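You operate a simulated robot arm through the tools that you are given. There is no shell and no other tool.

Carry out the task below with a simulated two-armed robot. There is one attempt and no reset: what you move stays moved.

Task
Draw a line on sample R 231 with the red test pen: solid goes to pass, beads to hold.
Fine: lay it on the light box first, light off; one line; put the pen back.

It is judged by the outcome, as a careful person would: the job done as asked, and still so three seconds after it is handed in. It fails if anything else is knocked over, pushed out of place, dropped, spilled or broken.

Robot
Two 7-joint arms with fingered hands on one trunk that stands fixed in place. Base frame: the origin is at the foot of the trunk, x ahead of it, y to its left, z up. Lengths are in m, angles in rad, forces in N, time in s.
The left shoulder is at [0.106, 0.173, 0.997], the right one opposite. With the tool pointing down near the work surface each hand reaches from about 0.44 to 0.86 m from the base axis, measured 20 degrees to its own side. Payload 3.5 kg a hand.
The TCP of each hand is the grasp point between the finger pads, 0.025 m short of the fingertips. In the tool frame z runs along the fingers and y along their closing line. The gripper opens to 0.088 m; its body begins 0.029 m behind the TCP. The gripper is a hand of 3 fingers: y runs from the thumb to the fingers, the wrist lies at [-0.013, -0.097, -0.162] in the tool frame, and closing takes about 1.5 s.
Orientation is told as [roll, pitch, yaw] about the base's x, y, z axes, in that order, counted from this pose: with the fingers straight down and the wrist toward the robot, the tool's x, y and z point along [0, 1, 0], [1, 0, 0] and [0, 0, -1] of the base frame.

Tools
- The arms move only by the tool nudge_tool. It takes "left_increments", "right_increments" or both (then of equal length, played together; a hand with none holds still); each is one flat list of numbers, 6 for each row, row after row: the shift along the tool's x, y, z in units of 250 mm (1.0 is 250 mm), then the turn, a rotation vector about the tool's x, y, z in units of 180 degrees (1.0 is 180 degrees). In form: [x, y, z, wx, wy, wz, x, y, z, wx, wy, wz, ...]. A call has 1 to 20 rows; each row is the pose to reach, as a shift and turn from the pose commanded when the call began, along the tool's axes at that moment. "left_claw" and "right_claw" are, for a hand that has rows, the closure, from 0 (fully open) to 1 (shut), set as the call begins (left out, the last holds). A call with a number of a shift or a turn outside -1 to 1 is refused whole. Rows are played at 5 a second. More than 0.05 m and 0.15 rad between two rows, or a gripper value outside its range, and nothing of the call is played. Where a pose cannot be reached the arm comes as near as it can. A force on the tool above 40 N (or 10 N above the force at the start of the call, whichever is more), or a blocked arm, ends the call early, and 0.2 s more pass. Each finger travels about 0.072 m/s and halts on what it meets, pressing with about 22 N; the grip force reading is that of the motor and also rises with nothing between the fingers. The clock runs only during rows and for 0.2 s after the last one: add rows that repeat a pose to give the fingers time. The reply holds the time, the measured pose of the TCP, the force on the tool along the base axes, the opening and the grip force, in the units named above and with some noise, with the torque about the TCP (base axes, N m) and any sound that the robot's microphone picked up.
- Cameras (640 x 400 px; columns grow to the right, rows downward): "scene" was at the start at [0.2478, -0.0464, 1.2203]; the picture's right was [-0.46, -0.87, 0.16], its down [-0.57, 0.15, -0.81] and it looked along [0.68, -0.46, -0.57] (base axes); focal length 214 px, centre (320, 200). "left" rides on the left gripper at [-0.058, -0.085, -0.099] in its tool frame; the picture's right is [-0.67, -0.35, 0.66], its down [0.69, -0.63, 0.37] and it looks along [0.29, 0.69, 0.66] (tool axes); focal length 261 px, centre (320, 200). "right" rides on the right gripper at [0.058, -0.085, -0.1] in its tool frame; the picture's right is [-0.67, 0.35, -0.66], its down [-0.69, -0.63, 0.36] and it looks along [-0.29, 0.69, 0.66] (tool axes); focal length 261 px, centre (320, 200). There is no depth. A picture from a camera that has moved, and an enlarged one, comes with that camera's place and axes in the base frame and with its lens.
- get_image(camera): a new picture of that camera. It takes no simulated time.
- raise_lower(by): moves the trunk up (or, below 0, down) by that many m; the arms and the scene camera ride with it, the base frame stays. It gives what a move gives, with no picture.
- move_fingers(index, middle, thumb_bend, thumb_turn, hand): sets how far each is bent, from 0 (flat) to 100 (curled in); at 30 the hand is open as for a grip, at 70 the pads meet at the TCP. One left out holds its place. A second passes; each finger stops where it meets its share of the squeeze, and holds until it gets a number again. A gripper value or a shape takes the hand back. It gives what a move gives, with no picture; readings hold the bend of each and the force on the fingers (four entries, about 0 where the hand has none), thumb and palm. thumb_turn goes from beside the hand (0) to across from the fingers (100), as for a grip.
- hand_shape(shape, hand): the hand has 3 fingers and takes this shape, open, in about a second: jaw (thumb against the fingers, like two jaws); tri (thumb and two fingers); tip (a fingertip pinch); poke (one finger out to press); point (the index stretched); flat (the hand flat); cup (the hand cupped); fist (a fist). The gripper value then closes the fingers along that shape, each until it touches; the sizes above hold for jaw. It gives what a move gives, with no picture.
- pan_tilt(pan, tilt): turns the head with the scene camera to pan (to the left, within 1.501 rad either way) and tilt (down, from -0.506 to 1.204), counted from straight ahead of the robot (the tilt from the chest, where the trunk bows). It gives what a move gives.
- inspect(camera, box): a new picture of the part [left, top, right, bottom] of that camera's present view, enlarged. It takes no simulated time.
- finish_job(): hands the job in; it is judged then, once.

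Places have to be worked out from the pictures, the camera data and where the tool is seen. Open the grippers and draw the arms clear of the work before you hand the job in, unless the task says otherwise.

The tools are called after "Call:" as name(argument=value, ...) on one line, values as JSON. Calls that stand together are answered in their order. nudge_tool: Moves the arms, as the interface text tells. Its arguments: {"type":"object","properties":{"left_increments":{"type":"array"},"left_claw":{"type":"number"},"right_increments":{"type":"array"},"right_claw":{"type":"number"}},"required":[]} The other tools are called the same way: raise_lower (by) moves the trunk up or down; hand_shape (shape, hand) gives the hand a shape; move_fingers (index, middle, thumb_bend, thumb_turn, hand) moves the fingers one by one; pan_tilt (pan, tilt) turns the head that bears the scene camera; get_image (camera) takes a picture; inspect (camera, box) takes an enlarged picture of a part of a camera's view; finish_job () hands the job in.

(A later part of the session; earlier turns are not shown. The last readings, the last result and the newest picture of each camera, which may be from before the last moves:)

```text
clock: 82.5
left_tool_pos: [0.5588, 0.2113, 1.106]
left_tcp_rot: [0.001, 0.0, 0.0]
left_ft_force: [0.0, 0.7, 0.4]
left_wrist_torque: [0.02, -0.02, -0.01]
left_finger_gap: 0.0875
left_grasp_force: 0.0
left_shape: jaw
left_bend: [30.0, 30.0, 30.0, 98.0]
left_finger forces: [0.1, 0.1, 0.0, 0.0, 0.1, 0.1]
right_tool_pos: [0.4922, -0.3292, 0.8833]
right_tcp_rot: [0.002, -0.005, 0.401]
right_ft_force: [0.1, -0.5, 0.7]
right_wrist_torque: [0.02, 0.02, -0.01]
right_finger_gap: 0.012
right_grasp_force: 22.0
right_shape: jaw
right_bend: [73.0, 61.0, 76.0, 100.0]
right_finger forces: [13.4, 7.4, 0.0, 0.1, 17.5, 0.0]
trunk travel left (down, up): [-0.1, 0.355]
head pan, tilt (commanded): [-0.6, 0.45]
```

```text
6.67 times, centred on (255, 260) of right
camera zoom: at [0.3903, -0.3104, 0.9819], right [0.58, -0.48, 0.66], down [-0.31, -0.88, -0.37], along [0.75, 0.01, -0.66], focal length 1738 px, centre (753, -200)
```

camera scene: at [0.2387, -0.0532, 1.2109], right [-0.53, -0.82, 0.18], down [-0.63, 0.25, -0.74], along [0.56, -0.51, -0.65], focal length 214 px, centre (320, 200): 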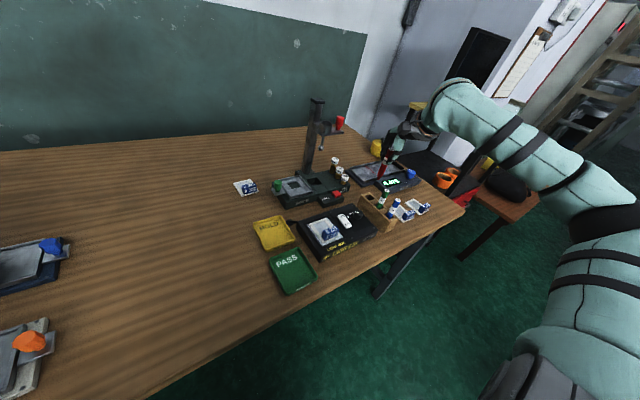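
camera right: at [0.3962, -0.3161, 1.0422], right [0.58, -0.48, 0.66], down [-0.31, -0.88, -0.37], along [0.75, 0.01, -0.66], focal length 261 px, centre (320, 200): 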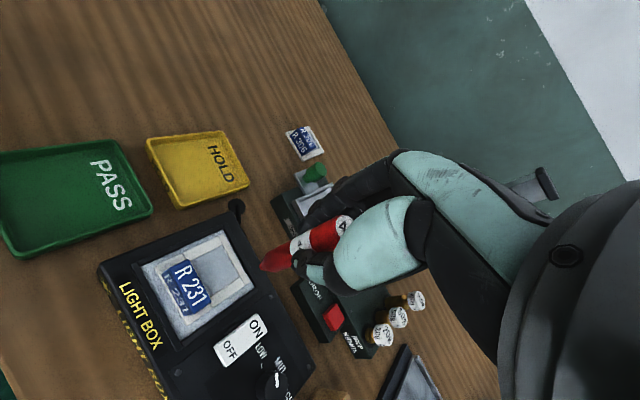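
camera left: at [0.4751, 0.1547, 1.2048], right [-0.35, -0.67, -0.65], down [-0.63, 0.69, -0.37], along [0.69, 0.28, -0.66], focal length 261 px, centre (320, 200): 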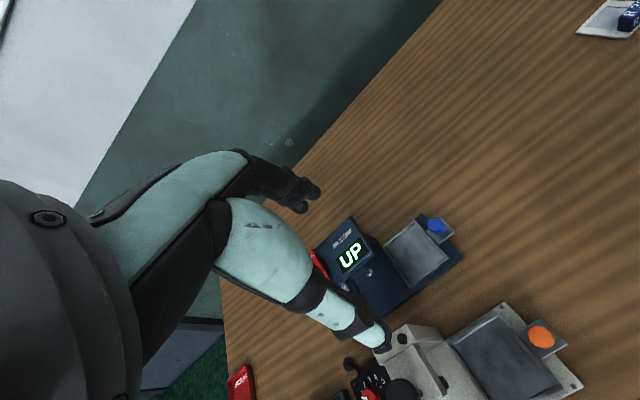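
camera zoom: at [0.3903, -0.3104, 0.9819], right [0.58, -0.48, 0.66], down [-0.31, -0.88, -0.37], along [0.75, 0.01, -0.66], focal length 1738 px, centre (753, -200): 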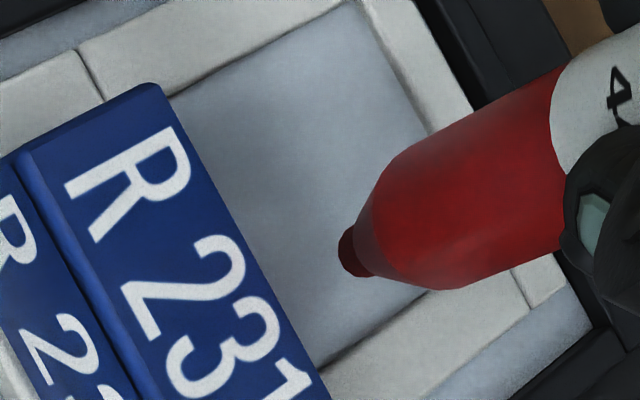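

Call:
nudge_tool(right_increments=[0, 0, 0.004, 0, 0, 0, 0, 0, 0.004, 0, 0, 0])

Call:
nudge_tool(right_increments=[0, 0, 0.004, 0, 0, 0, 0, 0, 0.004, 0, 0, 0])

Call:
inspect(camera="scene", box=[315, 210, 345, 235])

```text
clock: 83.0
left_tool_pos: [0.5584, 0.2114, 1.1057]
left_tcp_rot: [0.0, 0.0, -0.001]
left_ft_force: [0.3, -0.4, 0.3]
left_wrist_torque: [0.02, -0.01, -0.03]
left_finger_gap: 0.0879
left_grasp_force: 0.1
left_shape: jaw
left_bend: [30.0, 30.0, 30.0, 98.0]
left_finger forces: [0.1, 0.0, 0.0, 0.1, 0.0, 0.0]
right_tool_pos: [0.4913, -0.3295, 0.8817]
right_tcp_rot: [0.001, -0.005, 0.402]
right_ft_force: [0.0, -0.6, -0.8]
right_wrist_torque: [0.01, 0.0, -0.01]
right_finger_gap: 0.0118
right_grasp_force: 22.1
right_shape: jaw
right_bend: [73.0, 61.0, 76.0, 100.0]
right_finger forces: [13.4, 7.4, 0.0, 0.0, 17.4, 0.1]
trunk travel left (down, up): [-0.1, 0.355]
head pan, tilt (commanded): [-0.6, 0.45]
```

```text
clock: 83.7
left_tool_pos: [0.56, 0.2109, 1.1063]
left_tcp_rot: [0.001, 0.0, -0.001]
left_ft_force: [0.5, -0.8, -0.4]
left_wrist_torque: [0.02, -0.01, -0.01]
left_finger_gap: 0.0876
left_grasp_force: 0.0
left_shape: jaw
left_bend: [30.0, 30.0, 30.0, 98.0]
left_finger forces: [0.0, 0.0, 0.0, 0.0, 0.0, 0.0]
right_tool_pos: [0.4919, -0.3306, 0.881]
right_tcp_rot: [0.0, -0.004, 0.403]
right_ft_force: [-0.3, -0.1, -0.1]
right_wrist_torque: [0.01, -0.02, -0.03]
right_finger_gap: 0.0122
right_grasp_force: 22.2
right_shape: jaw
right_bend: [73.0, 61.0, 76.0, 100.0]
right_finger forces: [13.4, 7.5, 0.0, 0.1, 17.5, 0.0]
trunk travel left (down, up): [-0.1, 0.355]
head pan, tilt (commanded): [-0.6, 0.45]
```

```text
16.00 times, centred on (330, 222) of scene
camera zoom: at [0.2386, -0.053, 1.2109], right [-0.53, -0.82, 0.18], down [-0.63, 0.25, -0.74], along [0.56, -0.51, -0.65], focal length 3432 px, centre (160, -160)
```

zoom: 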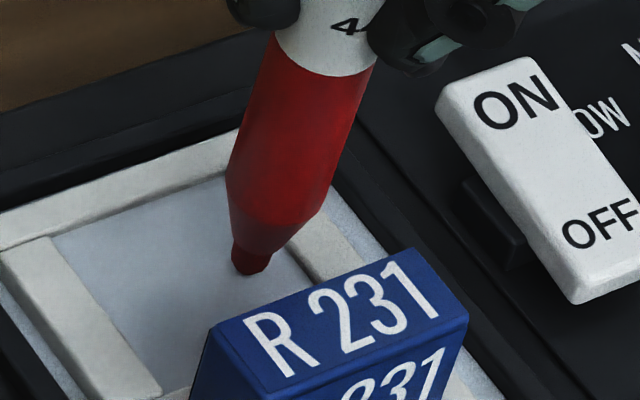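

Call:
nudge_tool(right_increments=[0, 0, 0.004, 0, 0, 0, 0, 0, 0.004, 0, 0, 0])

Call:
nudge_tool(right_increments=[0, 0, 0.004, 0, 0, 0, 0, 0, 0.004, 0, 0, 0])

Call:
inspect(camera="scene", box=[315, 210, 345, 235])

```text
clock: 84.2
left_tool_pos: [0.559, 0.2107, 1.1056]
left_tcp_rot: [-0.001, 0.001, 0.0]
left_ft_force: [0.3, 1.4, 0.1]
left_wrist_torque: [0.01, 0.02, 0.02]
left_finger_gap: 0.0875
left_grasp_force: 0.1
left_shape: jaw
left_bend: [30.0, 30.0, 30.0, 98.0]
left_finger forces: [0.0, 0.1, 0.0, 0.0, 0.1, 0.1]
right_tool_pos: [0.4919, -0.3293, 0.8806]
right_tcp_rot: [0.001, -0.005, 0.402]
right_ft_force: [0.0, 1.4, 1.8]
right_wrist_torque: [-0.01, 0.0, 0.0]
right_finger_gap: 0.0121
right_grasp_force: 22.1
right_shape: jaw
right_bend: [73.0, 61.0, 76.0, 100.0]
right_finger forces: [13.5, 7.8, 0.1, 0.0, 17.9, 0.0]
trunk travel left (down, up): [-0.1, 0.355]
head pan, tilt (commanded): [-0.6, 0.45]
```

```text
clock: 84.8
left_tool_pos: [0.5574, 0.2114, 1.1064]
left_tcp_rot: [-0.001, 0.0, 0.001]
left_ft_force: [-0.1, -0.6, 0.1]
left_wrist_torque: [0.01, -0.01, -0.03]
left_finger_gap: 0.0878
left_grasp_force: 0.1
left_shape: jaw
left_bend: [30.0, 30.0, 30.0, 98.0]
left_finger forces: [0.1, 0.0, 0.0, 0.1, 0.0, 0.0]
right_tool_pos: [0.4923, -0.3304, 0.8793]
right_tcp_rot: [-0.001, -0.005, 0.402]
right_ft_force: [-0.2, 0.2, 6.9]
right_wrist_torque: [0.04, -0.03, 0.02]
right_finger_gap: 0.0123
right_grasp_force: 22.0
right_shape: jaw
right_bend: [73.0, 61.0, 76.0, 100.0]
right_finger forces: [14.1, 8.4, 0.0, 0.1, 18.6, 0.0]
trunk travel left (down, up): [-0.1, 0.355]
head pan, tilt (commanded): [-0.6, 0.45]
```

```text
16.00 times, centred on (330, 222) of scene
camera zoom: at [0.2379, -0.0526, 1.2112], right [-0.53, -0.82, 0.18], down [-0.63, 0.25, -0.74], along [0.56, -0.51, -0.65], focal length 3432 px, centre (160, -160)
```

zoom: 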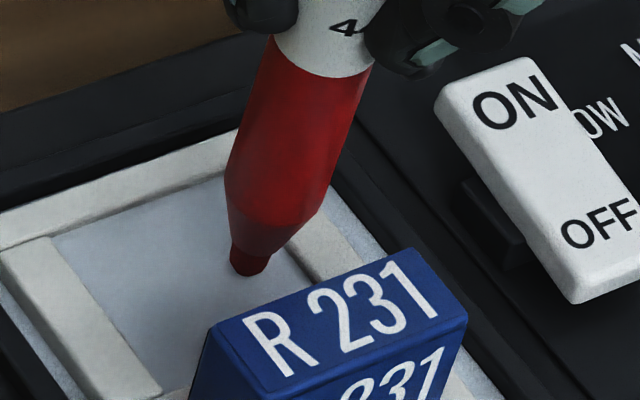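

Contact: 6.9 N. I ease off to about 3 N, draw one 22 mm stroke along +y across the film, and lift off at the end in the same motion.

Call:
nudge_tool(right_increments=[0, 0, -0.0028, 0, 0, 0, 0.0101, 0.0043, -0.0028, 0, 0, 0, 0.0203, 0.0086, -0.0028, 0, 0, 0, 0.0304, 0.0128, -0.0028, 0, 0, 0, 0.0405, 0.0171, -0.0028, 0, 0, 0, 0.0506, 0.0214, -0.0028, 0, 0, 0, 0.0608, 0.0257, -0.0028, 0, 0, 0, 0.0709, 0.0299, -0.0028, 0, 0, 0, 0.081, 0.0342, -0.0028, 0, 0, 0, 0.081, 0.0342, -0.04, 0, 0, 0, 0.081, 0.0342, -0.12, 0, 0, 0, 0.081, 0.0342, -0.2, 0, 0, 0, 0.081, 0.0342, -0.2, 0, 0, 0])

Call:
inspect(camera="scene", box=[305, 205, 345, 240])

Call:
inspect(camera="right", box=[160, 230, 290, 330])

```text
clock: 87.7
left_tool_pos: [0.5582, 0.2118, 1.1056]
left_tcp_rot: [0.0, 0.0, -0.001]
left_ft_force: [0.0, -0.3, 0.1]
left_wrist_torque: [0.01, 0.0, -0.03]
left_finger_gap: 0.0878
left_grasp_force: 0.0
left_shape: jaw
left_bend: [30.0, 30.0, 30.0, 98.0]
left_finger forces: [0.1, 0.0, 0.0, 0.0, 0.0, 0.0]
right_tool_pos: [0.4924, -0.3097, 0.9308]
right_tcp_rot: [0.002, -0.006, 0.402]
right_ft_force: [0.2, 0.1, 0.1]
right_wrist_torque: [0.01, 0.0, 0.01]
right_finger_gap: 0.0124
right_grasp_force: 21.4
right_shape: jaw
right_bend: [73.0, 61.0, 76.0, 100.0]
right_finger forces: [14.0, 7.8, 0.1, 0.0, 17.7, 0.1]
trunk travel left (down, up): [-0.1, 0.355]
head pan, tilt (commanded): [-0.6, 0.45]
```

```text
11.43 times, centred on (325, 222) of scene
camera zoom: at [0.2388, -0.0532, 1.2109], right [-0.53, -0.82, 0.18], down [-0.63, 0.25, -0.74], along [0.56, -0.51, -0.65], focal length 2451 px, centre (263, -57)
```

zoom: 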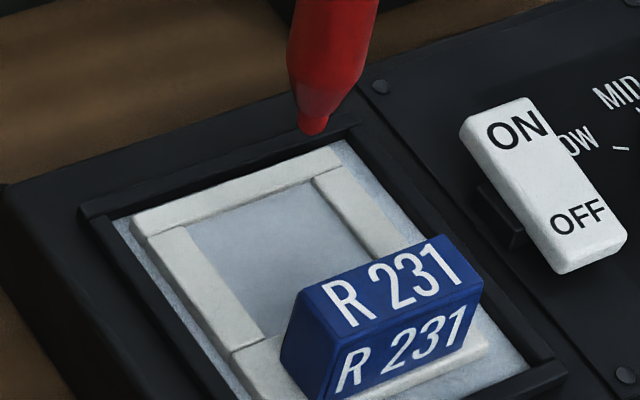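

```text
4.00 times, centred on (225, 280) of right
camera zoom: at [0.3905, -0.2896, 1.0289], right [0.58, -0.48, 0.66], down [-0.31, -0.88, -0.37], along [0.75, 0.01, -0.66], focal length 1043 px, centre (700, -120)
```

zoom: 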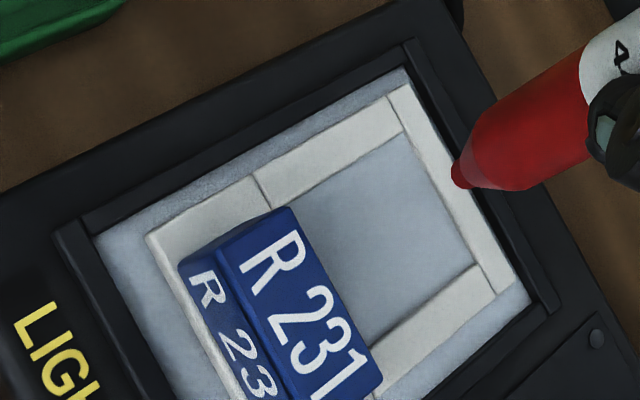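

No line is visible at first glance. I zoom in closer on the film from both cameras to be sure.

Call:
inspect(camera="scene", box=[314, 214, 334, 232])

Call:
inspect(camera="right", box=[210, 255, 270, 310])

```text
16.00 times, centred on (324, 223) of scene
camera zoom: at [0.2388, -0.0532, 1.2109], right [-0.53, -0.82, 0.18], down [-0.63, 0.25, -0.74], along [0.56, -0.51, -0.65], focal length 3432 px, centre (256, -168)
```

zoom: 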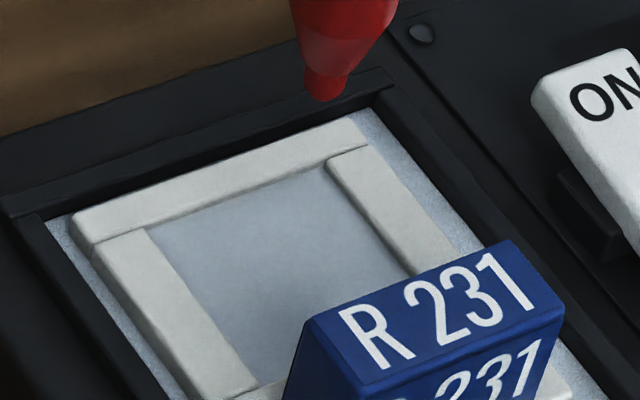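

```text
7.27 times, centred on (240, 282) of right
camera zoom: at [0.3905, -0.2896, 1.0289], right [0.58, -0.48, 0.66], down [-0.31, -0.88, -0.37], along [0.75, 0.01, -0.66], focal length 1896 px, centre (902, -400)
```

zoom: 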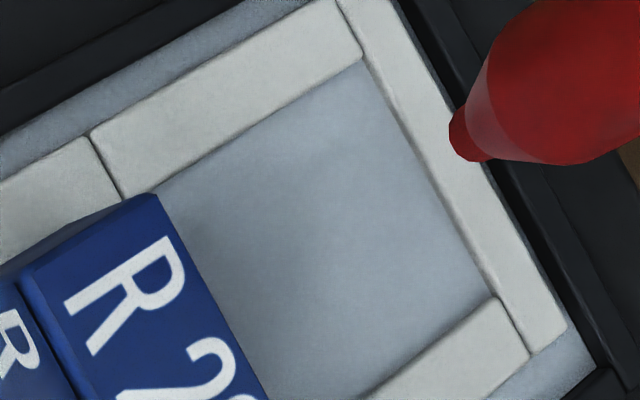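

The sample did not move and the film is still clean. I let a second pass and look again, in case the ink takes time to show.

Call:
nudge_tool(right_increments=[0, 0, 0, 0, 0, 0, 0, 0, 0, 0, 0, 0, 0, 0, 0, 0, 0, 0, 0, 0, 0, 0, 0, 0, 0, 0, 0, 0, 0, 0, 0, 0, 0, 0, 0, 0])

Call:
inspect(camera="scene", box=[314, 210, 338, 232])

Call:
inspect(camera="scene", box=[310, 170, 350, 220])

```text
clock: 89.0
left_tool_pos: [0.5582, 0.2108, 1.1069]
left_tcp_rot: [0.0, -0.001, 0.002]
left_ft_force: [-0.1, -0.5, 0.1]
left_wrist_torque: [-0.01, -0.03, -0.03]
left_finger_gap: 0.0874
left_grasp_force: 0.1
left_shape: jaw
left_bend: [30.0, 30.0, 30.0, 98.0]
left_finger forces: [0.1, 0.0, 0.0, 0.1, 0.1, 0.0]
right_tool_pos: [0.4929, -0.309, 0.9306]
right_tcp_rot: [0.002, -0.005, 0.402]
right_ft_force: [0.2, 0.2, -0.7]
right_wrist_torque: [-0.03, 0.0, 0.0]
right_finger_gap: 0.0123
right_grasp_force: 21.7
right_shape: jaw
right_bend: [73.0, 61.0, 76.0, 100.0]
right_finger forces: [13.9, 7.9, 0.0, 0.0, 17.7, 0.0]
trunk travel left (down, up): [-0.1, 0.355]
head pan, tilt (commanded): [-0.6, 0.45]
```

```text
16.00 times, centred on (326, 221) of scene
camera zoom: at [0.2386, -0.053, 1.2109], right [-0.53, -0.82, 0.18], down [-0.63, 0.25, -0.74], along [0.56, -0.51, -0.65], focal length 3432 px, centre (224, -136)
```

zoom: 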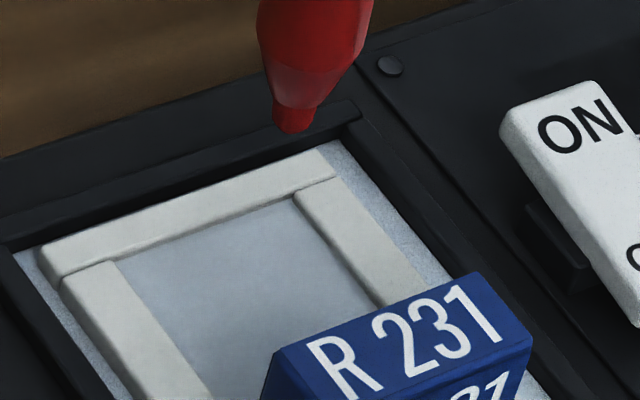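

```text
8.00 times, centred on (330, 195) of scene
camera zoom: at [0.2386, -0.053, 1.2109], right [-0.53, -0.82, 0.18], down [-0.63, 0.25, -0.74], along [0.56, -0.51, -0.65], focal length 1716 px, centre (240, 240)
```

zoom: 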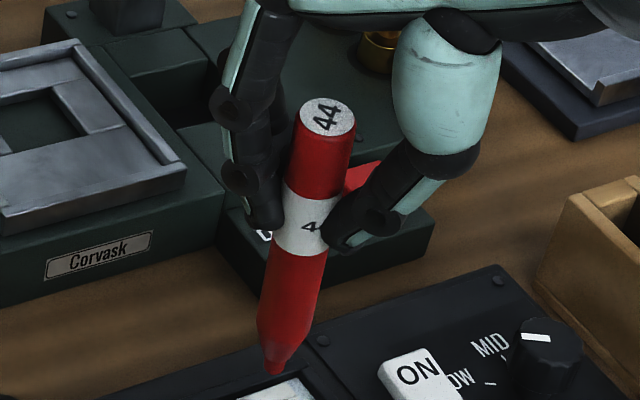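

Still no mark. I look very closely at the pen's tip to understand whether it is a bare nib.

Call:
inspect(camera="scene", box=[328, 200, 348, 218])

Call:
inspect(camera="right", box=[250, 240, 300, 285])

Call:
inspect(camera="right", box=[205, 250, 265, 310])

```text
16.00 times, centred on (338, 209) of scene
camera zoom: at [0.2386, -0.053, 1.2109], right [-0.53, -0.82, 0.18], down [-0.63, 0.25, -0.74], along [0.56, -0.51, -0.65], focal length 3432 px, centre (32, 56)
```

zoom: 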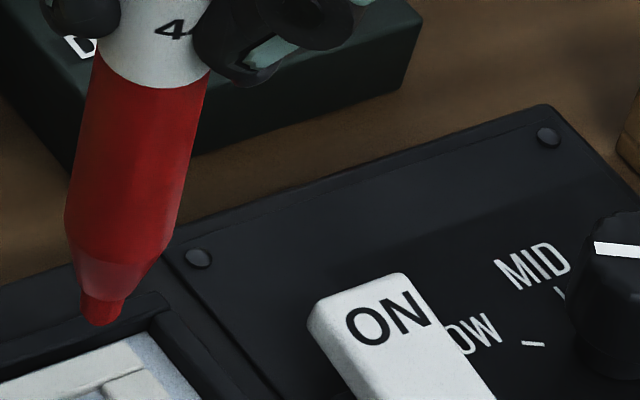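

```text
8.89 times, centred on (275, 262) of right
camera zoom: at [0.3904, -0.2895, 1.0288], right [0.58, -0.48, 0.66], down [-0.31, -0.88, -0.37], along [0.75, 0.01, -0.66], focal length 2317 px, centre (720, -356)
```

zoom: 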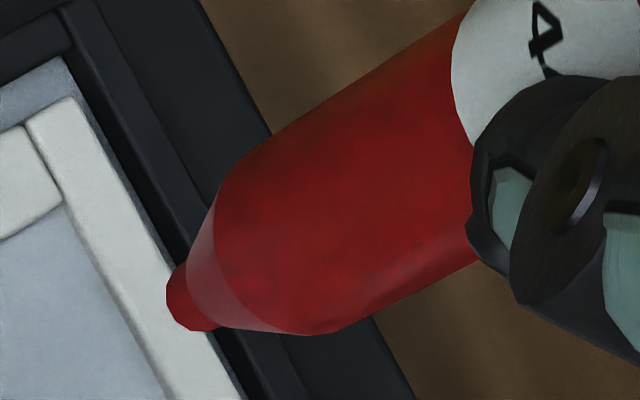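

```text
6.67 times, centred on (235, 280) of right
camera zoom: at [0.3904, -0.2895, 1.0288], right [0.58, -0.48, 0.66], down [-0.31, -0.88, -0.37], along [0.75, 0.01, -0.66], focal length 1738 px, centre (887, -333)
```

zoom: 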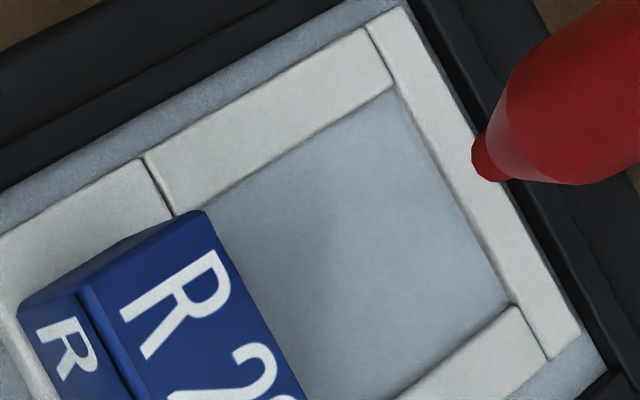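

It is a bare nib, so the stroke must have lost contact. I return to the start point and go down to just above the film, then repeat with firmer contact and check the force as I go.

Call:
nudge_tool(right_increments=[-0.04, -0.017, 0, 0, 0, 0, -0.08, -0.0338, 0, 0, 0, 0, -0.08, -0.0338, 0.07, 0, 0, 0, -0.08, -0.0338, 0.14, 0, 0, 0, -0.08, -0.0338, 0.187, 0, 0, 0, -0.08, -0.0338, 0.187, 0, 0, 0])

Call:
nudge_tool(right_increments=[0, 0, 0.004, 0, 0, 0, 0, 0, 0.008, 0, 0, 0, 0, 0, 0.012, 0, 0, 0, 0, 0, 0.012, 0, 0, 0])

Call:
inspect(camera="scene", box=[315, 210, 345, 235])

```text
clock: 90.5
left_tool_pos: [0.5584, 0.2115, 1.1062]
left_tcp_rot: [0.0, 0.002, 0.001]
left_ft_force: [-0.3, -0.6, -0.3]
left_wrist_torque: [0.04, -0.01, 0.03]
left_finger_gap: 0.0877
left_grasp_force: 0.1
left_shape: jaw
left_bend: [30.0, 30.0, 30.0, 98.0]
left_finger forces: [0.0, 0.0, 0.0, 0.0, 0.0, 0.0]
right_tool_pos: [0.4935, -0.3305, 0.8808]
right_tcp_rot: [0.0, -0.004, 0.401]
right_ft_force: [0.1, 0.0, -0.5]
right_wrist_torque: [-0.02, 0.01, 0.03]
right_finger_gap: 0.0122
right_grasp_force: 22.1
right_shape: jaw
right_bend: [73.0, 61.0, 76.0, 100.0]
right_finger forces: [14.2, 8.0, 0.1, 0.1, 17.6, 0.1]
trunk travel left (down, up): [-0.1, 0.355]
head pan, tilt (commanded): [-0.6, 0.45]
```

```text
clock: 91.5
left_tool_pos: [0.5576, 0.2116, 1.1064]
left_tcp_rot: [-0.001, -0.002, -0.001]
left_ft_force: [-0.4, 0.4, -0.8]
left_wrist_torque: [0.01, -0.02, 0.0]
left_finger_gap: 0.0875
left_grasp_force: 0.1
left_shape: jaw
left_bend: [30.0, 30.0, 30.0, 98.0]
left_finger forces: [0.0, 0.0, 0.1, 0.0, 0.0, 0.1]
right_tool_pos: [0.4908, -0.33, 0.8794]
right_tcp_rot: [0.001, -0.005, 0.401]
right_ft_force: [-0.4, 0.4, 5.8]
right_wrist_torque: [0.0, -0.03, 0.0]
right_finger_gap: 0.0121
right_grasp_force: 22.0
right_shape: jaw
right_bend: [73.0, 61.0, 76.0, 100.0]
right_finger forces: [14.2, 9.5, 0.0, 0.0, 18.7, 0.0]
trunk travel left (down, up): [-0.1, 0.355]
head pan, tilt (commanded): [-0.6, 0.45]
```

```text
16.00 times, centred on (330, 222) of scene
camera zoom: at [0.2378, -0.0525, 1.2112], right [-0.53, -0.82, 0.18], down [-0.63, 0.25, -0.74], along [0.56, -0.51, -0.65], focal length 3432 px, centre (160, -160)
```

zoom: 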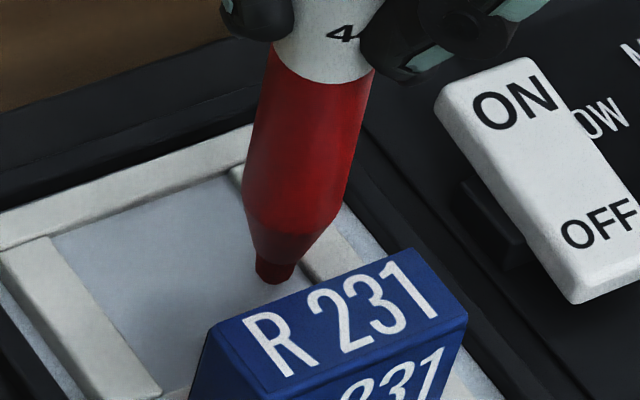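

Contact again at 5.8 N. I drag the first 6 mm slowly at this pressure and look for ink before continuing the same stroke.

Call:
nudge_tool(right_increments=[0.0044, 0.0019, 0, 0, 0, 0, 0.0088, 0.0037, 0, 0, 0, 0, 0.0132, 0.0056, 0, 0, 0, 0, 0.0177, 0.0075, 0, 0, 0, 0, 0.0221, 0.0093, 0, 0, 0, 0])

Call:
inspect(camera="scene", box=[315, 210, 345, 235])

Call:
inspect(camera="right", box=[220, 230, 290, 290])

```text
clock: 92.7
left_tool_pos: [0.5574, 0.2107, 1.107]
left_tcp_rot: [-0.002, 0.001, -0.001]
left_ft_force: [0.3, -0.4, 0.5]
left_wrist_torque: [-0.04, -0.02, 0.02]
left_finger_gap: 0.0877
left_grasp_force: 0.0
left_shape: jaw
left_bend: [30.0, 30.0, 30.0, 98.0]
left_finger forces: [0.0, 0.0, 0.0, 0.1, 0.1, 0.0]
right_tool_pos: [0.4925, -0.3235, 0.8789]
right_tcp_rot: [-0.001, -0.005, 0.4]
right_ft_force: [-0.2, 0.3, 4.9]
right_wrist_torque: [-0.07, -0.04, -0.01]
right_finger_gap: 0.0124
right_grasp_force: 22.1
right_shape: jaw
right_bend: [73.0, 61.0, 76.0, 100.0]
right_finger forces: [14.6, 10.3, 0.0, 0.0, 19.4, 0.0]
trunk travel left (down, up): [-0.1, 0.355]
head pan, tilt (commanded): [-0.6, 0.45]
```

```text
16.00 times, centred on (330, 222) of scene
camera zoom: at [0.238, -0.0527, 1.2111], right [-0.53, -0.82, 0.18], down [-0.63, 0.25, -0.74], along [0.56, -0.51, -0.65], focal length 3432 px, centre (160, -160)
```

zoom: 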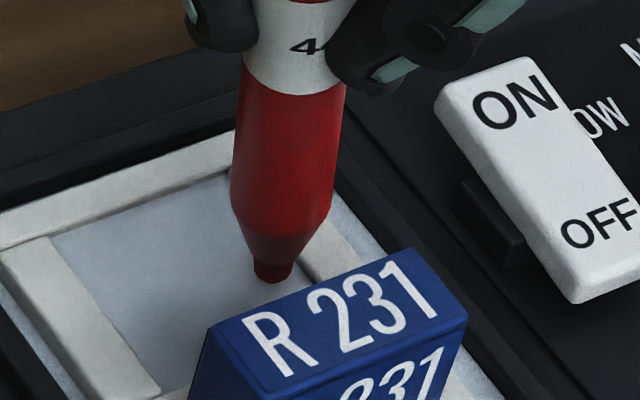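

```text
6.67 times, centred on (255, 260) of right
camera zoom: at [0.3901, -0.304, 0.9779], right [0.58, -0.48, 0.66], down [-0.31, -0.88, -0.37], along [0.75, 0.01, -0.66], focal length 1738 px, centre (753, -200)
```

zoom: 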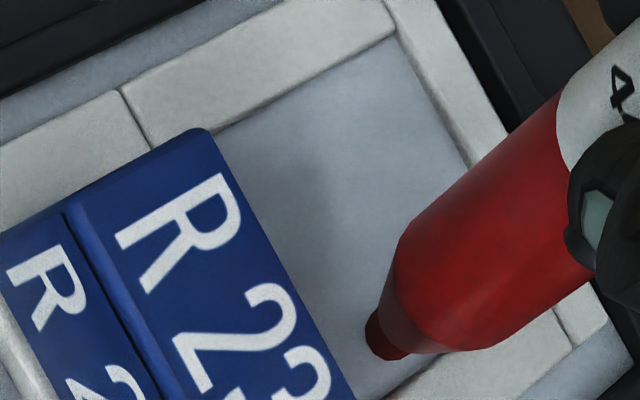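

The nib stuck to the film and the pen pivoted in my grip, so nothing was drawn. The weak direction is sideways to the closing line, so I lift off and set up a lighter stroke along the closing line, starting nearer the label.

Call:
nudge_tool(right_increments=[0, 0, -0.01, 0, 0, 0, 0, 0, -0.024, 0, 0, 0, 0.02, -0.016, -0.024, 0, 0, 0, 0.039, -0.031, -0.024, 0, 0, 0, 0.039, -0.031, -0.024, 0, 0, 0])

Call:
inspect(camera="scene", box=[310, 208, 340, 235])

Call:
inspect(camera="right", box=[210, 225, 290, 295])

```text
clock: 93.8
left_tool_pos: [0.5578, 0.2102, 1.1058]
left_tcp_rot: [-0.001, 0.0, 0.001]
left_ft_force: [-0.3, -0.3, -0.3]
left_wrist_torque: [0.01, -0.03, 0.01]
left_finger_gap: 0.0874
left_grasp_force: 0.1
left_shape: jaw
left_bend: [30.0, 30.0, 30.0, 98.0]
left_finger forces: [0.0, 0.0, 0.0, 0.1, 0.0, 0.1]
right_tool_pos: [0.4818, -0.3179, 0.8845]
right_tcp_rot: [0.0, -0.003, 0.402]
right_ft_force: [0.8, 0.0, 0.3]
right_wrist_torque: [-0.01, -0.03, 0.0]
right_finger_gap: 0.0124
right_grasp_force: 21.6
right_shape: jaw
right_bend: [73.0, 61.0, 76.0, 100.0]
right_finger forces: [14.3, 8.7, 0.0, 0.0, 18.2, 0.1]
trunk travel left (down, up): [-0.1, 0.355]
head pan, tilt (commanded): [-0.6, 0.45]
```

```text
14.81 times, centred on (325, 222) of scene
camera zoom: at [0.2387, -0.0531, 1.2109], right [-0.53, -0.82, 0.18], down [-0.63, 0.25, -0.74], along [0.56, -0.51, -0.65], focal length 3177 px, centre (246, -118)
```

zoom: 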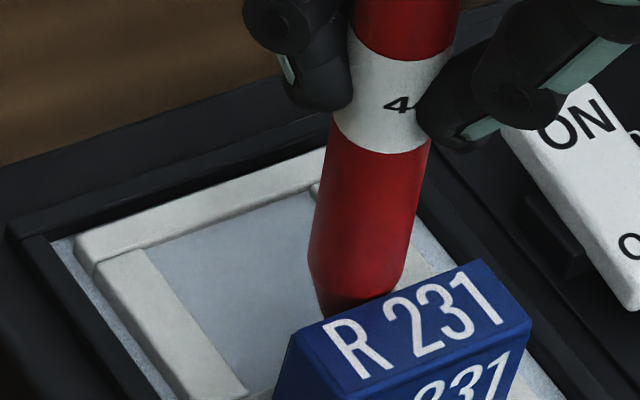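

```text
5.71 times, centred on (250, 260) of right
camera zoom: at [0.3796, -0.2982, 0.9831], right [0.58, -0.48, 0.66], down [-0.31, -0.88, -0.37], along [0.75, 0.01, -0.66], focal length 1489 px, centre (720, -143)
```

zoom: 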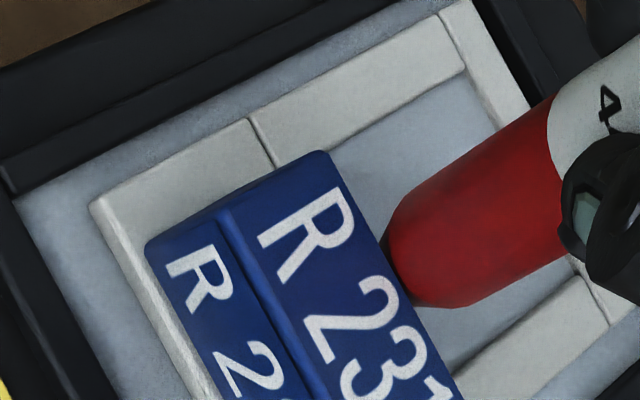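

The nib is hidden behind the label from here, so I move 3 mm forward, then lower to just above the film and feel for light contact in half-millimetre steps.

Call:
nudge_tool(right_increments=[-0.0047, 0.011, 0, 0, 0, 0, -0.0047, 0.011, 0.007, 0, 0, 0, -0.0047, 0.011, 0.014, 0, 0, 0, -0.0047, 0.011, 0.014, 0, 0, 0])

Call:
nudge_tool(right_increments=[0, 0, 0.002, 0, 0, 0, 0, 0, 0.002, 0, 0, 0])

Call:
nudge_tool(right_increments=[0, 0, 0.002, 0, 0, 0, 0, 0, 0.002, 0, 0, 0])

```text
clock: 94.8
left_tool_pos: [0.5589, 0.2113, 1.1054]
left_tcp_rot: [0.0, 0.001, 0.001]
left_ft_force: [-0.1, 0.7, 0.4]
left_wrist_torque: [0.0, 0.0, -0.02]
left_finger_gap: 0.0876
left_grasp_force: 0.1
left_shape: jaw
left_bend: [30.0, 30.0, 30.0, 98.0]
left_finger forces: [0.1, 0.1, 0.1, 0.0, 0.1, 0.0]
right_tool_pos: [0.4838, -0.3182, 0.8802]
right_tcp_rot: [0.002, -0.006, 0.4]
right_ft_force: [0.3, 0.9, -0.4]
right_wrist_torque: [0.04, -0.02, -0.02]
right_finger_gap: 0.0123
right_grasp_force: 21.9
right_shape: jaw
right_bend: [73.0, 61.0, 76.0, 100.0]
right_finger forces: [14.4, 8.5, 0.0, 0.0, 18.2, 0.0]
trunk travel left (down, up): [-0.1, 0.355]
head pan, tilt (commanded): [-0.6, 0.45]
```

```text
clock: 95.5
left_tool_pos: [0.5579, 0.2098, 1.1064]
left_tcp_rot: [0.001, -0.001, 0.0]
left_ft_force: [0.6, -0.8, 0.5]
left_wrist_torque: [-0.01, 0.0, 0.02]
left_finger_gap: 0.0875
left_grasp_force: 0.1
left_shape: jaw
left_bend: [30.0, 30.0, 30.0, 98.0]
left_finger forces: [0.1, 0.1, 0.0, 0.1, 0.0, 0.1]
right_tool_pos: [0.4828, -0.3187, 0.8817]
right_tcp_rot: [0.002, -0.007, 0.402]
right_ft_force: [0.2, -0.1, -0.2]
right_wrist_torque: [0.01, 0.02, -0.03]
right_finger_gap: 0.0124
right_grasp_force: 21.6
right_shape: jaw
right_bend: [73.0, 61.0, 76.0, 100.0]
right_finger forces: [14.5, 8.6, 0.1, 0.1, 18.1, 0.0]
trunk travel left (down, up): [-0.1, 0.355]
head pan, tilt (commanded): [-0.6, 0.45]
```

```text
clock: 96.0
left_tool_pos: [0.558, 0.2109, 1.1057]
left_tcp_rot: [0.001, 0.001, -0.001]
left_ft_force: [-0.8, 1.1, -0.4]
left_wrist_torque: [0.0, 0.04, -0.01]
left_finger_gap: 0.088
left_grasp_force: 0.0
left_shape: jaw
left_bend: [30.0, 30.0, 30.0, 98.0]
left_finger forces: [0.1, 0.1, 0.1, 0.0, 0.0, 0.0]
right_tool_pos: [0.4839, -0.3176, 0.8812]
right_tcp_rot: [0.002, -0.006, 0.402]
right_ft_force: [0.1, -1.1, -0.1]
right_wrist_torque: [0.0, 0.0, -0.04]
right_finger_gap: 0.0121
right_grasp_force: 21.5
right_shape: jaw
right_bend: [73.0, 61.0, 76.0, 100.0]
right_finger forces: [14.4, 8.5, 0.0, 0.0, 18.2, 0.0]
trunk travel left (down, up): [-0.1, 0.355]
head pan, tilt (commanded): [-0.6, 0.45]
```

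Call:
nudge_tool(right_increments=[0, 0, 0.002, 0, 0, 0, 0, 0, 0.002, 0, 0, 0])

Call:
nudge_tool(right_increments=[0, 0, 0.002, 0, 0, 0, 0, 0, 0.002, 0, 0, 0])

```text
clock: 96.7
left_tool_pos: [0.5582, 0.2117, 1.1065]
left_tcp_rot: [0.001, -0.001, 0.0]
left_ft_force: [-0.3, -0.5, -0.6]
left_wrist_torque: [0.0, -0.01, 0.05]
left_finger_gap: 0.0876
left_grasp_force: 0.1
left_shape: jaw
left_bend: [30.0, 30.0, 30.0, 98.0]
left_finger forces: [0.0, 0.0, 0.0, 0.1, 0.1, 0.0]
right_tool_pos: [0.4838, -0.3181, 0.8804]
right_tcp_rot: [0.002, -0.004, 0.4]
right_ft_force: [-0.7, 0.7, -0.3]
right_wrist_torque: [-0.03, -0.01, 0.0]
right_finger_gap: 0.0124
right_grasp_force: 22.4
right_shape: jaw
right_bend: [73.0, 61.0, 76.0, 100.0]
right_finger forces: [14.5, 8.6, 0.0, 0.0, 18.2, 0.0]
trunk travel left (down, up): [-0.1, 0.355]
head pan, tilt (commanded): [-0.6, 0.45]
```

```text
clock: 97.2
left_tool_pos: [0.5593, 0.211, 1.107]
left_tcp_rot: [0.0, 0.001, 0.001]
left_ft_force: [0.6, 0.5, 0.3]
left_wrist_torque: [0.01, -0.01, 0.01]
left_finger_gap: 0.0877
left_grasp_force: 0.0
left_shape: jaw
left_bend: [30.0, 30.0, 30.0, 98.0]
left_finger forces: [0.0, 0.0, 0.0, 0.1, 0.1, 0.0]
right_tool_pos: [0.4832, -0.3173, 0.8796]
right_tcp_rot: [0.0, -0.005, 0.401]
right_ft_force: [-0.1, -0.1, 2.5]
right_wrist_torque: [0.0, -0.01, -0.02]
right_finger_gap: 0.0121
right_grasp_force: 21.7
right_shape: jaw
right_bend: [73.0, 61.0, 76.0, 100.0]
right_finger forces: [14.5, 8.7, 0.0, 0.0, 18.4, 0.0]
trunk travel left (down, up): [-0.1, 0.355]
head pan, tilt (commanded): [-0.6, 0.45]
```

Light contact at 2.5 N. I drag 8 mm along the closing line with about 2 N and check whether the nib slides and inks.

Call:
nudge_tool(right_increments=[0, 0.008, -0.0006, 0, 0, 0, 0, 0.016, -0.0006, 0, 0, 0, 0, 0.024, -0.0006, 0, 0, 0, 0, 0.032, -0.0006, 0, 0, 0])

Call:
inspect(camera="scene", box=[310, 208, 340, 235])

Call:
inspect(camera="right", box=[210, 225, 290, 295])

```text
clock: 98.2
left_tool_pos: [0.5577, 0.2112, 1.1068]
left_tcp_rot: [0.0, -0.001, 0.0]
left_ft_force: [0.5, 0.4, -0.4]
left_wrist_torque: [0.01, 0.01, -0.03]
left_finger_gap: 0.0875
left_grasp_force: 0.1
left_shape: jaw
left_bend: [30.0, 30.0, 30.0, 98.0]
left_finger forces: [0.0, 0.0, 0.0, 0.1, 0.1, 0.1]
right_tool_pos: [0.4907, -0.3153, 0.88]
right_tcp_rot: [0.002, -0.004, 0.4]
right_ft_force: [-1.0, -0.4, 2.2]
right_wrist_torque: [-0.03, 0.03, 0.04]
right_finger_gap: 0.0124
right_grasp_force: 22.1
right_shape: jaw
right_bend: [73.0, 61.0, 76.0, 100.0]
right_finger forces: [14.9, 8.7, 0.0, 0.0, 19.7, 0.1]
trunk travel left (down, up): [-0.1, 0.355]
head pan, tilt (commanded): [-0.6, 0.45]
```

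```text
14.81 times, centred on (325, 222) of scene
camera zoom: at [0.2383, -0.053, 1.211], right [-0.53, -0.82, 0.18], down [-0.63, 0.25, -0.74], along [0.56, -0.51, -0.65], focal length 3177 px, centre (246, -118)
```

zoom: 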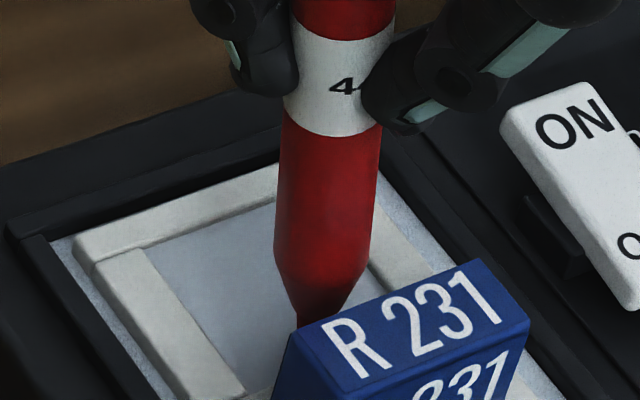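

```text
5.71 times, centred on (250, 260) of right
camera zoom: at [0.3888, -0.2955, 0.9786], right [0.58, -0.48, 0.66], down [-0.31, -0.88, -0.37], along [0.75, 0.01, -0.66], focal length 1489 px, centre (720, -143)
```

zoom: 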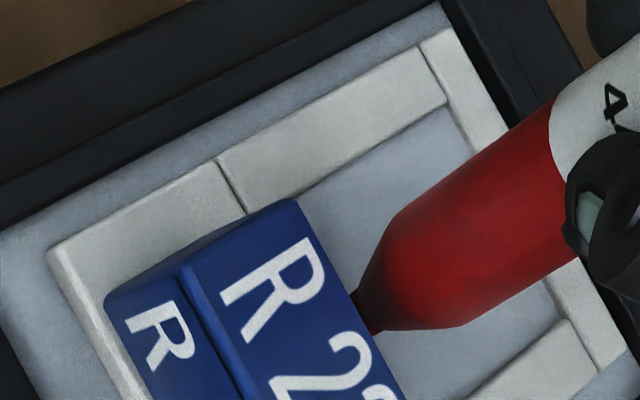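

The pen is sliding partly. I continue the same stroke in the same direction to its full length, keeping contact, then lift and look.

Call:
nudge_tool(right_increments=[0, 0.01, 0, 0, 0, 0, 0, 0.02, 0, 0, 0, 0, 0, 0.03, 0, 0, 0, 0, 0, 0.04, 0, 0, 0, 0])

Call:
inspect(camera="scene", box=[310, 208, 340, 235])

Call:
inspect(camera="right", box=[210, 225, 290, 295])

```text
clock: 99.2
left_tool_pos: [0.5586, 0.2102, 1.1061]
left_tcp_rot: [0.0, 0.0, -0.001]
left_ft_force: [-0.5, -0.2, 0.4]
left_wrist_torque: [0.03, -0.02, -0.01]
left_finger_gap: 0.0876
left_grasp_force: 0.0
left_shape: jaw
left_bend: [30.0, 30.0, 30.0, 98.0]
left_finger forces: [0.0, 0.0, 0.1, 0.0, 0.0, 0.1]
right_tool_pos: [0.5005, -0.3113, 0.8803]
right_tcp_rot: [0.001, -0.007, 0.399]
right_ft_force: [-1.4, -0.2, 2.0]
right_wrist_torque: [0.01, 0.05, -0.01]
right_finger_gap: 0.0124
right_grasp_force: 22.1
right_shape: jaw
right_bend: [73.0, 61.0, 76.0, 100.0]
right_finger forces: [15.0, 8.7, 0.0, 0.0, 19.4, 0.0]
trunk travel left (down, up): [-0.1, 0.355]
head pan, tilt (commanded): [-0.6, 0.45]
```

```text
14.81 times, centred on (325, 222) of scene
camera zoom: at [0.2383, -0.0529, 1.211], right [-0.53, -0.82, 0.18], down [-0.63, 0.25, -0.74], along [0.56, -0.51, -0.65], focal length 3177 px, centre (246, -118)
```

zoom: 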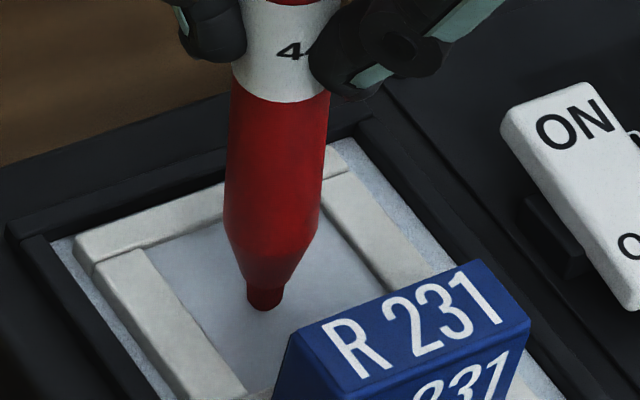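

```text
5.71 times, centred on (250, 260) of right
camera zoom: at [0.3985, -0.2916, 0.9786], right [0.58, -0.48, 0.66], down [-0.31, -0.88, -0.37], along [0.75, 0.01, -0.66], focal length 1489 px, centre (720, -143)
```

zoom: 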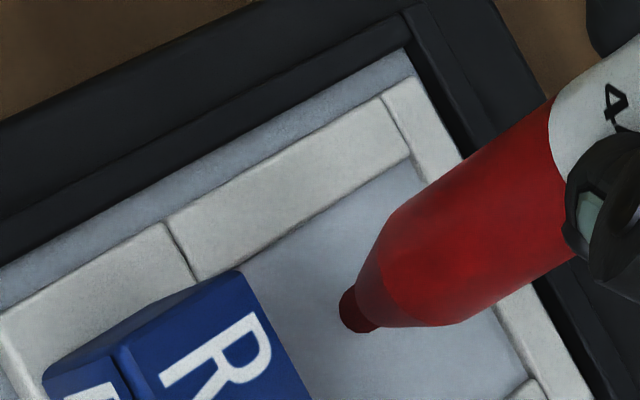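

The nib slides now with about 2 N. I lift off and look at the film.

Call:
nudge_tool(right_increments=[0, 0.01, 0, 0, 0, 0, 0, 0.02, 0, 0, 0, 0, 0, 0.02, -0.04, 0, 0, 0, 0, 0.02, -0.12, 0, 0, 0, 0, 0.02, -0.2, 0, 0, 0, 0, 0.02, -0.2, 0, 0, 0])

Call:
inspect(camera="scene", box=[308, 208, 342, 240])

Call:
inspect(camera="right", box=[180, 240, 270, 320])

```text
clock: 100.7
left_tool_pos: [0.5586, 0.2108, 1.1053]
left_tcp_rot: [0.001, 0.001, 0.0]
left_ft_force: [-0.7, -0.4, -1.0]
left_wrist_torque: [-0.01, -0.03, -0.01]
left_finger_gap: 0.0877
left_grasp_force: 0.0
left_shape: jaw
left_bend: [30.0, 30.0, 30.0, 98.0]
left_finger forces: [0.0, 0.1, 0.1, 0.0, 0.0, 0.0]
right_tool_pos: [0.5058, -0.3094, 0.9303]
right_tcp_rot: [0.002, -0.005, 0.4]
right_ft_force: [-0.8, 1.1, -0.3]
right_wrist_torque: [0.04, -0.02, -0.01]
right_finger_gap: 0.0128
right_grasp_force: 21.9
right_shape: jaw
right_bend: [73.0, 61.0, 76.0, 100.0]
right_finger forces: [14.9, 8.9, 0.0, 0.1, 18.3, 0.1]
trunk travel left (down, up): [-0.1, 0.355]
head pan, tilt (commanded): [-0.6, 0.45]
```

```text
12.50 times, centred on (325, 224) of scene
camera zoom: at [0.2387, -0.0531, 1.2109], right [-0.53, -0.82, 0.18], down [-0.63, 0.25, -0.74], along [0.56, -0.51, -0.65], focal length 2681 px, centre (258, -100)
```

zoom: 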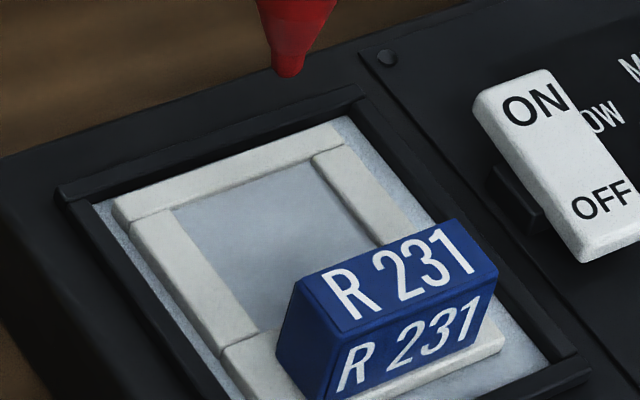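

```text
5.00 times, centred on (225, 280) of right
camera zoom: at [0.4042, -0.2894, 1.0293], right [0.58, -0.48, 0.66], down [-0.31, -0.88, -0.37], along [0.75, 0.01, -0.66], focal length 1303 px, centre (795, -200)
```

zoom: 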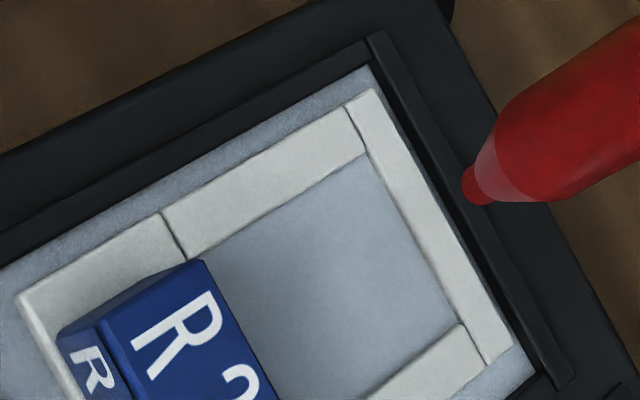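

Still nothing visible although the nib slid over a centimetre with about 2 N. I wait three seconds to see whether a trace develops.

Call:
nudge_tool(right_increments=[0, 0, 0, 0, 0, 0, 0, 0, 0, 0, 0, 0, 0, 0, 0, 0, 0, 0, 0, 0, 0, 0, 0, 0, 0, 0, 0, 0, 0, 0, 0, 0, 0, 0, 0, 0, 0, 0, 0, 0, 0, 0, 0, 0, 0, 0, 0, 0, 0, 0, 0, 0, 0, 0, 0, 0, 0, 0, 0, 0, 0, 0, 0, 0, 0, 0, 0, 0, 0, 0, 0, 0, 0, 0, 0, 0, 0, 0, 0, 0, 0, 0, 0, 0])

Call:
inspect(camera="scene", box=[312, 212, 332, 230])

Call:
inspect(camera="right", box=[205, 255, 265, 315])

```text
clock: 103.7
left_tool_pos: [0.5585, 0.2109, 1.1055]
left_tcp_rot: [0.001, -0.001, 0.0]
left_ft_force: [-0.3, -0.1, 0.6]
left_wrist_torque: [0.02, 0.01, -0.01]
left_finger_gap: 0.0878
left_grasp_force: 0.1
left_shape: jaw
left_bend: [30.0, 30.0, 30.0, 98.0]
left_finger forces: [0.1, 0.1, 0.0, 0.1, 0.0, 0.0]
right_tool_pos: [0.5055, -0.3082, 0.9302]
right_tcp_rot: [0.002, -0.006, 0.401]
right_ft_force: [-1.0, -0.4, -0.3]
right_wrist_torque: [0.0, 0.02, 0.02]
right_finger_gap: 0.0126
right_grasp_force: 22.1
right_shape: jaw
right_bend: [73.0, 61.0, 76.0, 100.0]
right_finger forces: [14.9, 8.9, 0.0, 0.1, 18.5, 0.0]
trunk travel left (down, up): [-0.1, 0.355]
head pan, tilt (commanded): [-0.6, 0.45]
```

```text
16.00 times, centred on (322, 221) of scene
camera zoom: at [0.2386, -0.053, 1.2109], right [-0.53, -0.82, 0.18], down [-0.63, 0.25, -0.74], along [0.56, -0.51, -0.65], focal length 3432 px, centre (288, -136)
```

zoom: 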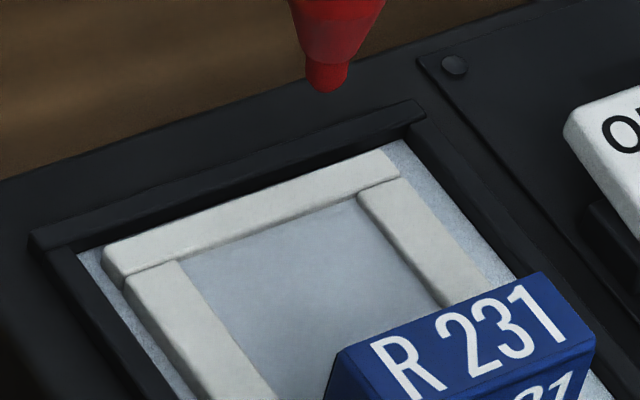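

```text
6.67 times, centred on (235, 285) of right
camera zoom: at [0.4042, -0.2893, 1.0292], right [0.58, -0.48, 0.66], down [-0.31, -0.88, -0.37], along [0.75, 0.01, -0.66], focal length 1738 px, centre (887, -367)
```

zoom: 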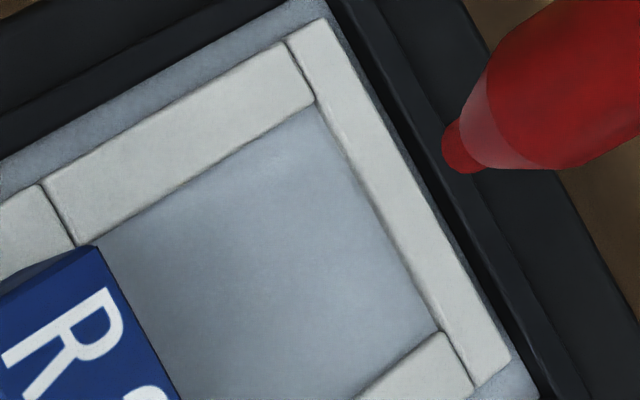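

Nothing develops. Before trying again I double-check the light switch state and the panel with close views from both cameras.

Call:
inspect(camera="scene", box=[332, 205, 362, 232])

Call:
get_image(camera="right")

Call:
get_image(camera="scene")

```text
14.81 times, centred on (347, 218) of scene
camera zoom: at [0.2386, -0.053, 1.2109], right [-0.53, -0.82, 0.18], down [-0.63, 0.25, -0.74], along [0.56, -0.51, -0.65], focal length 3177 px, centre (-80, -74)
```

zoom: 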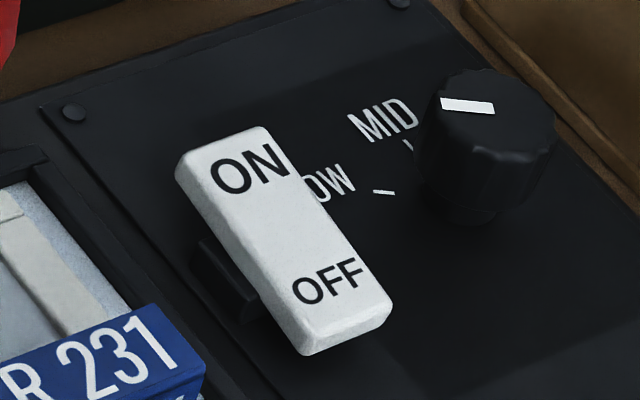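

```text
taken
camera right: at [0.4042, -0.2893, 1.0292], right [0.58, -0.48, 0.66], down [-0.31, -0.88, -0.37], along [0.75, 0.01, -0.66], focal length 261 px, centre (320, 200)
```

right: 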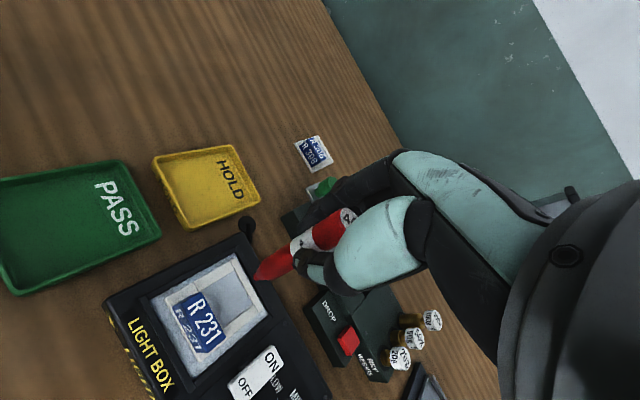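

```text
taken
camera scene: at [0.2386, -0.053, 1.2109], right [-0.53, -0.82, 0.18], down [-0.63, 0.25, -0.74], along [0.56, -0.51, -0.65], focal length 214 px, centre (320, 200)
```

scene: 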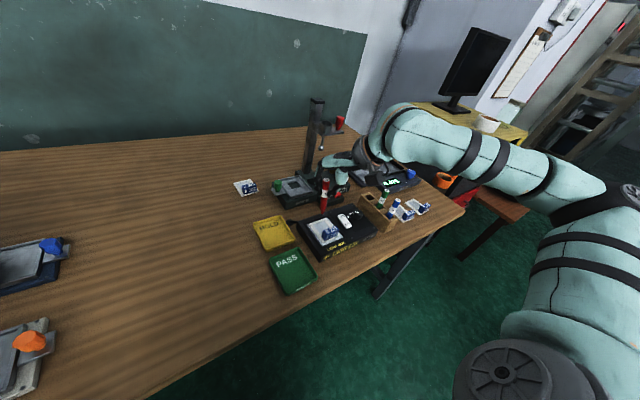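

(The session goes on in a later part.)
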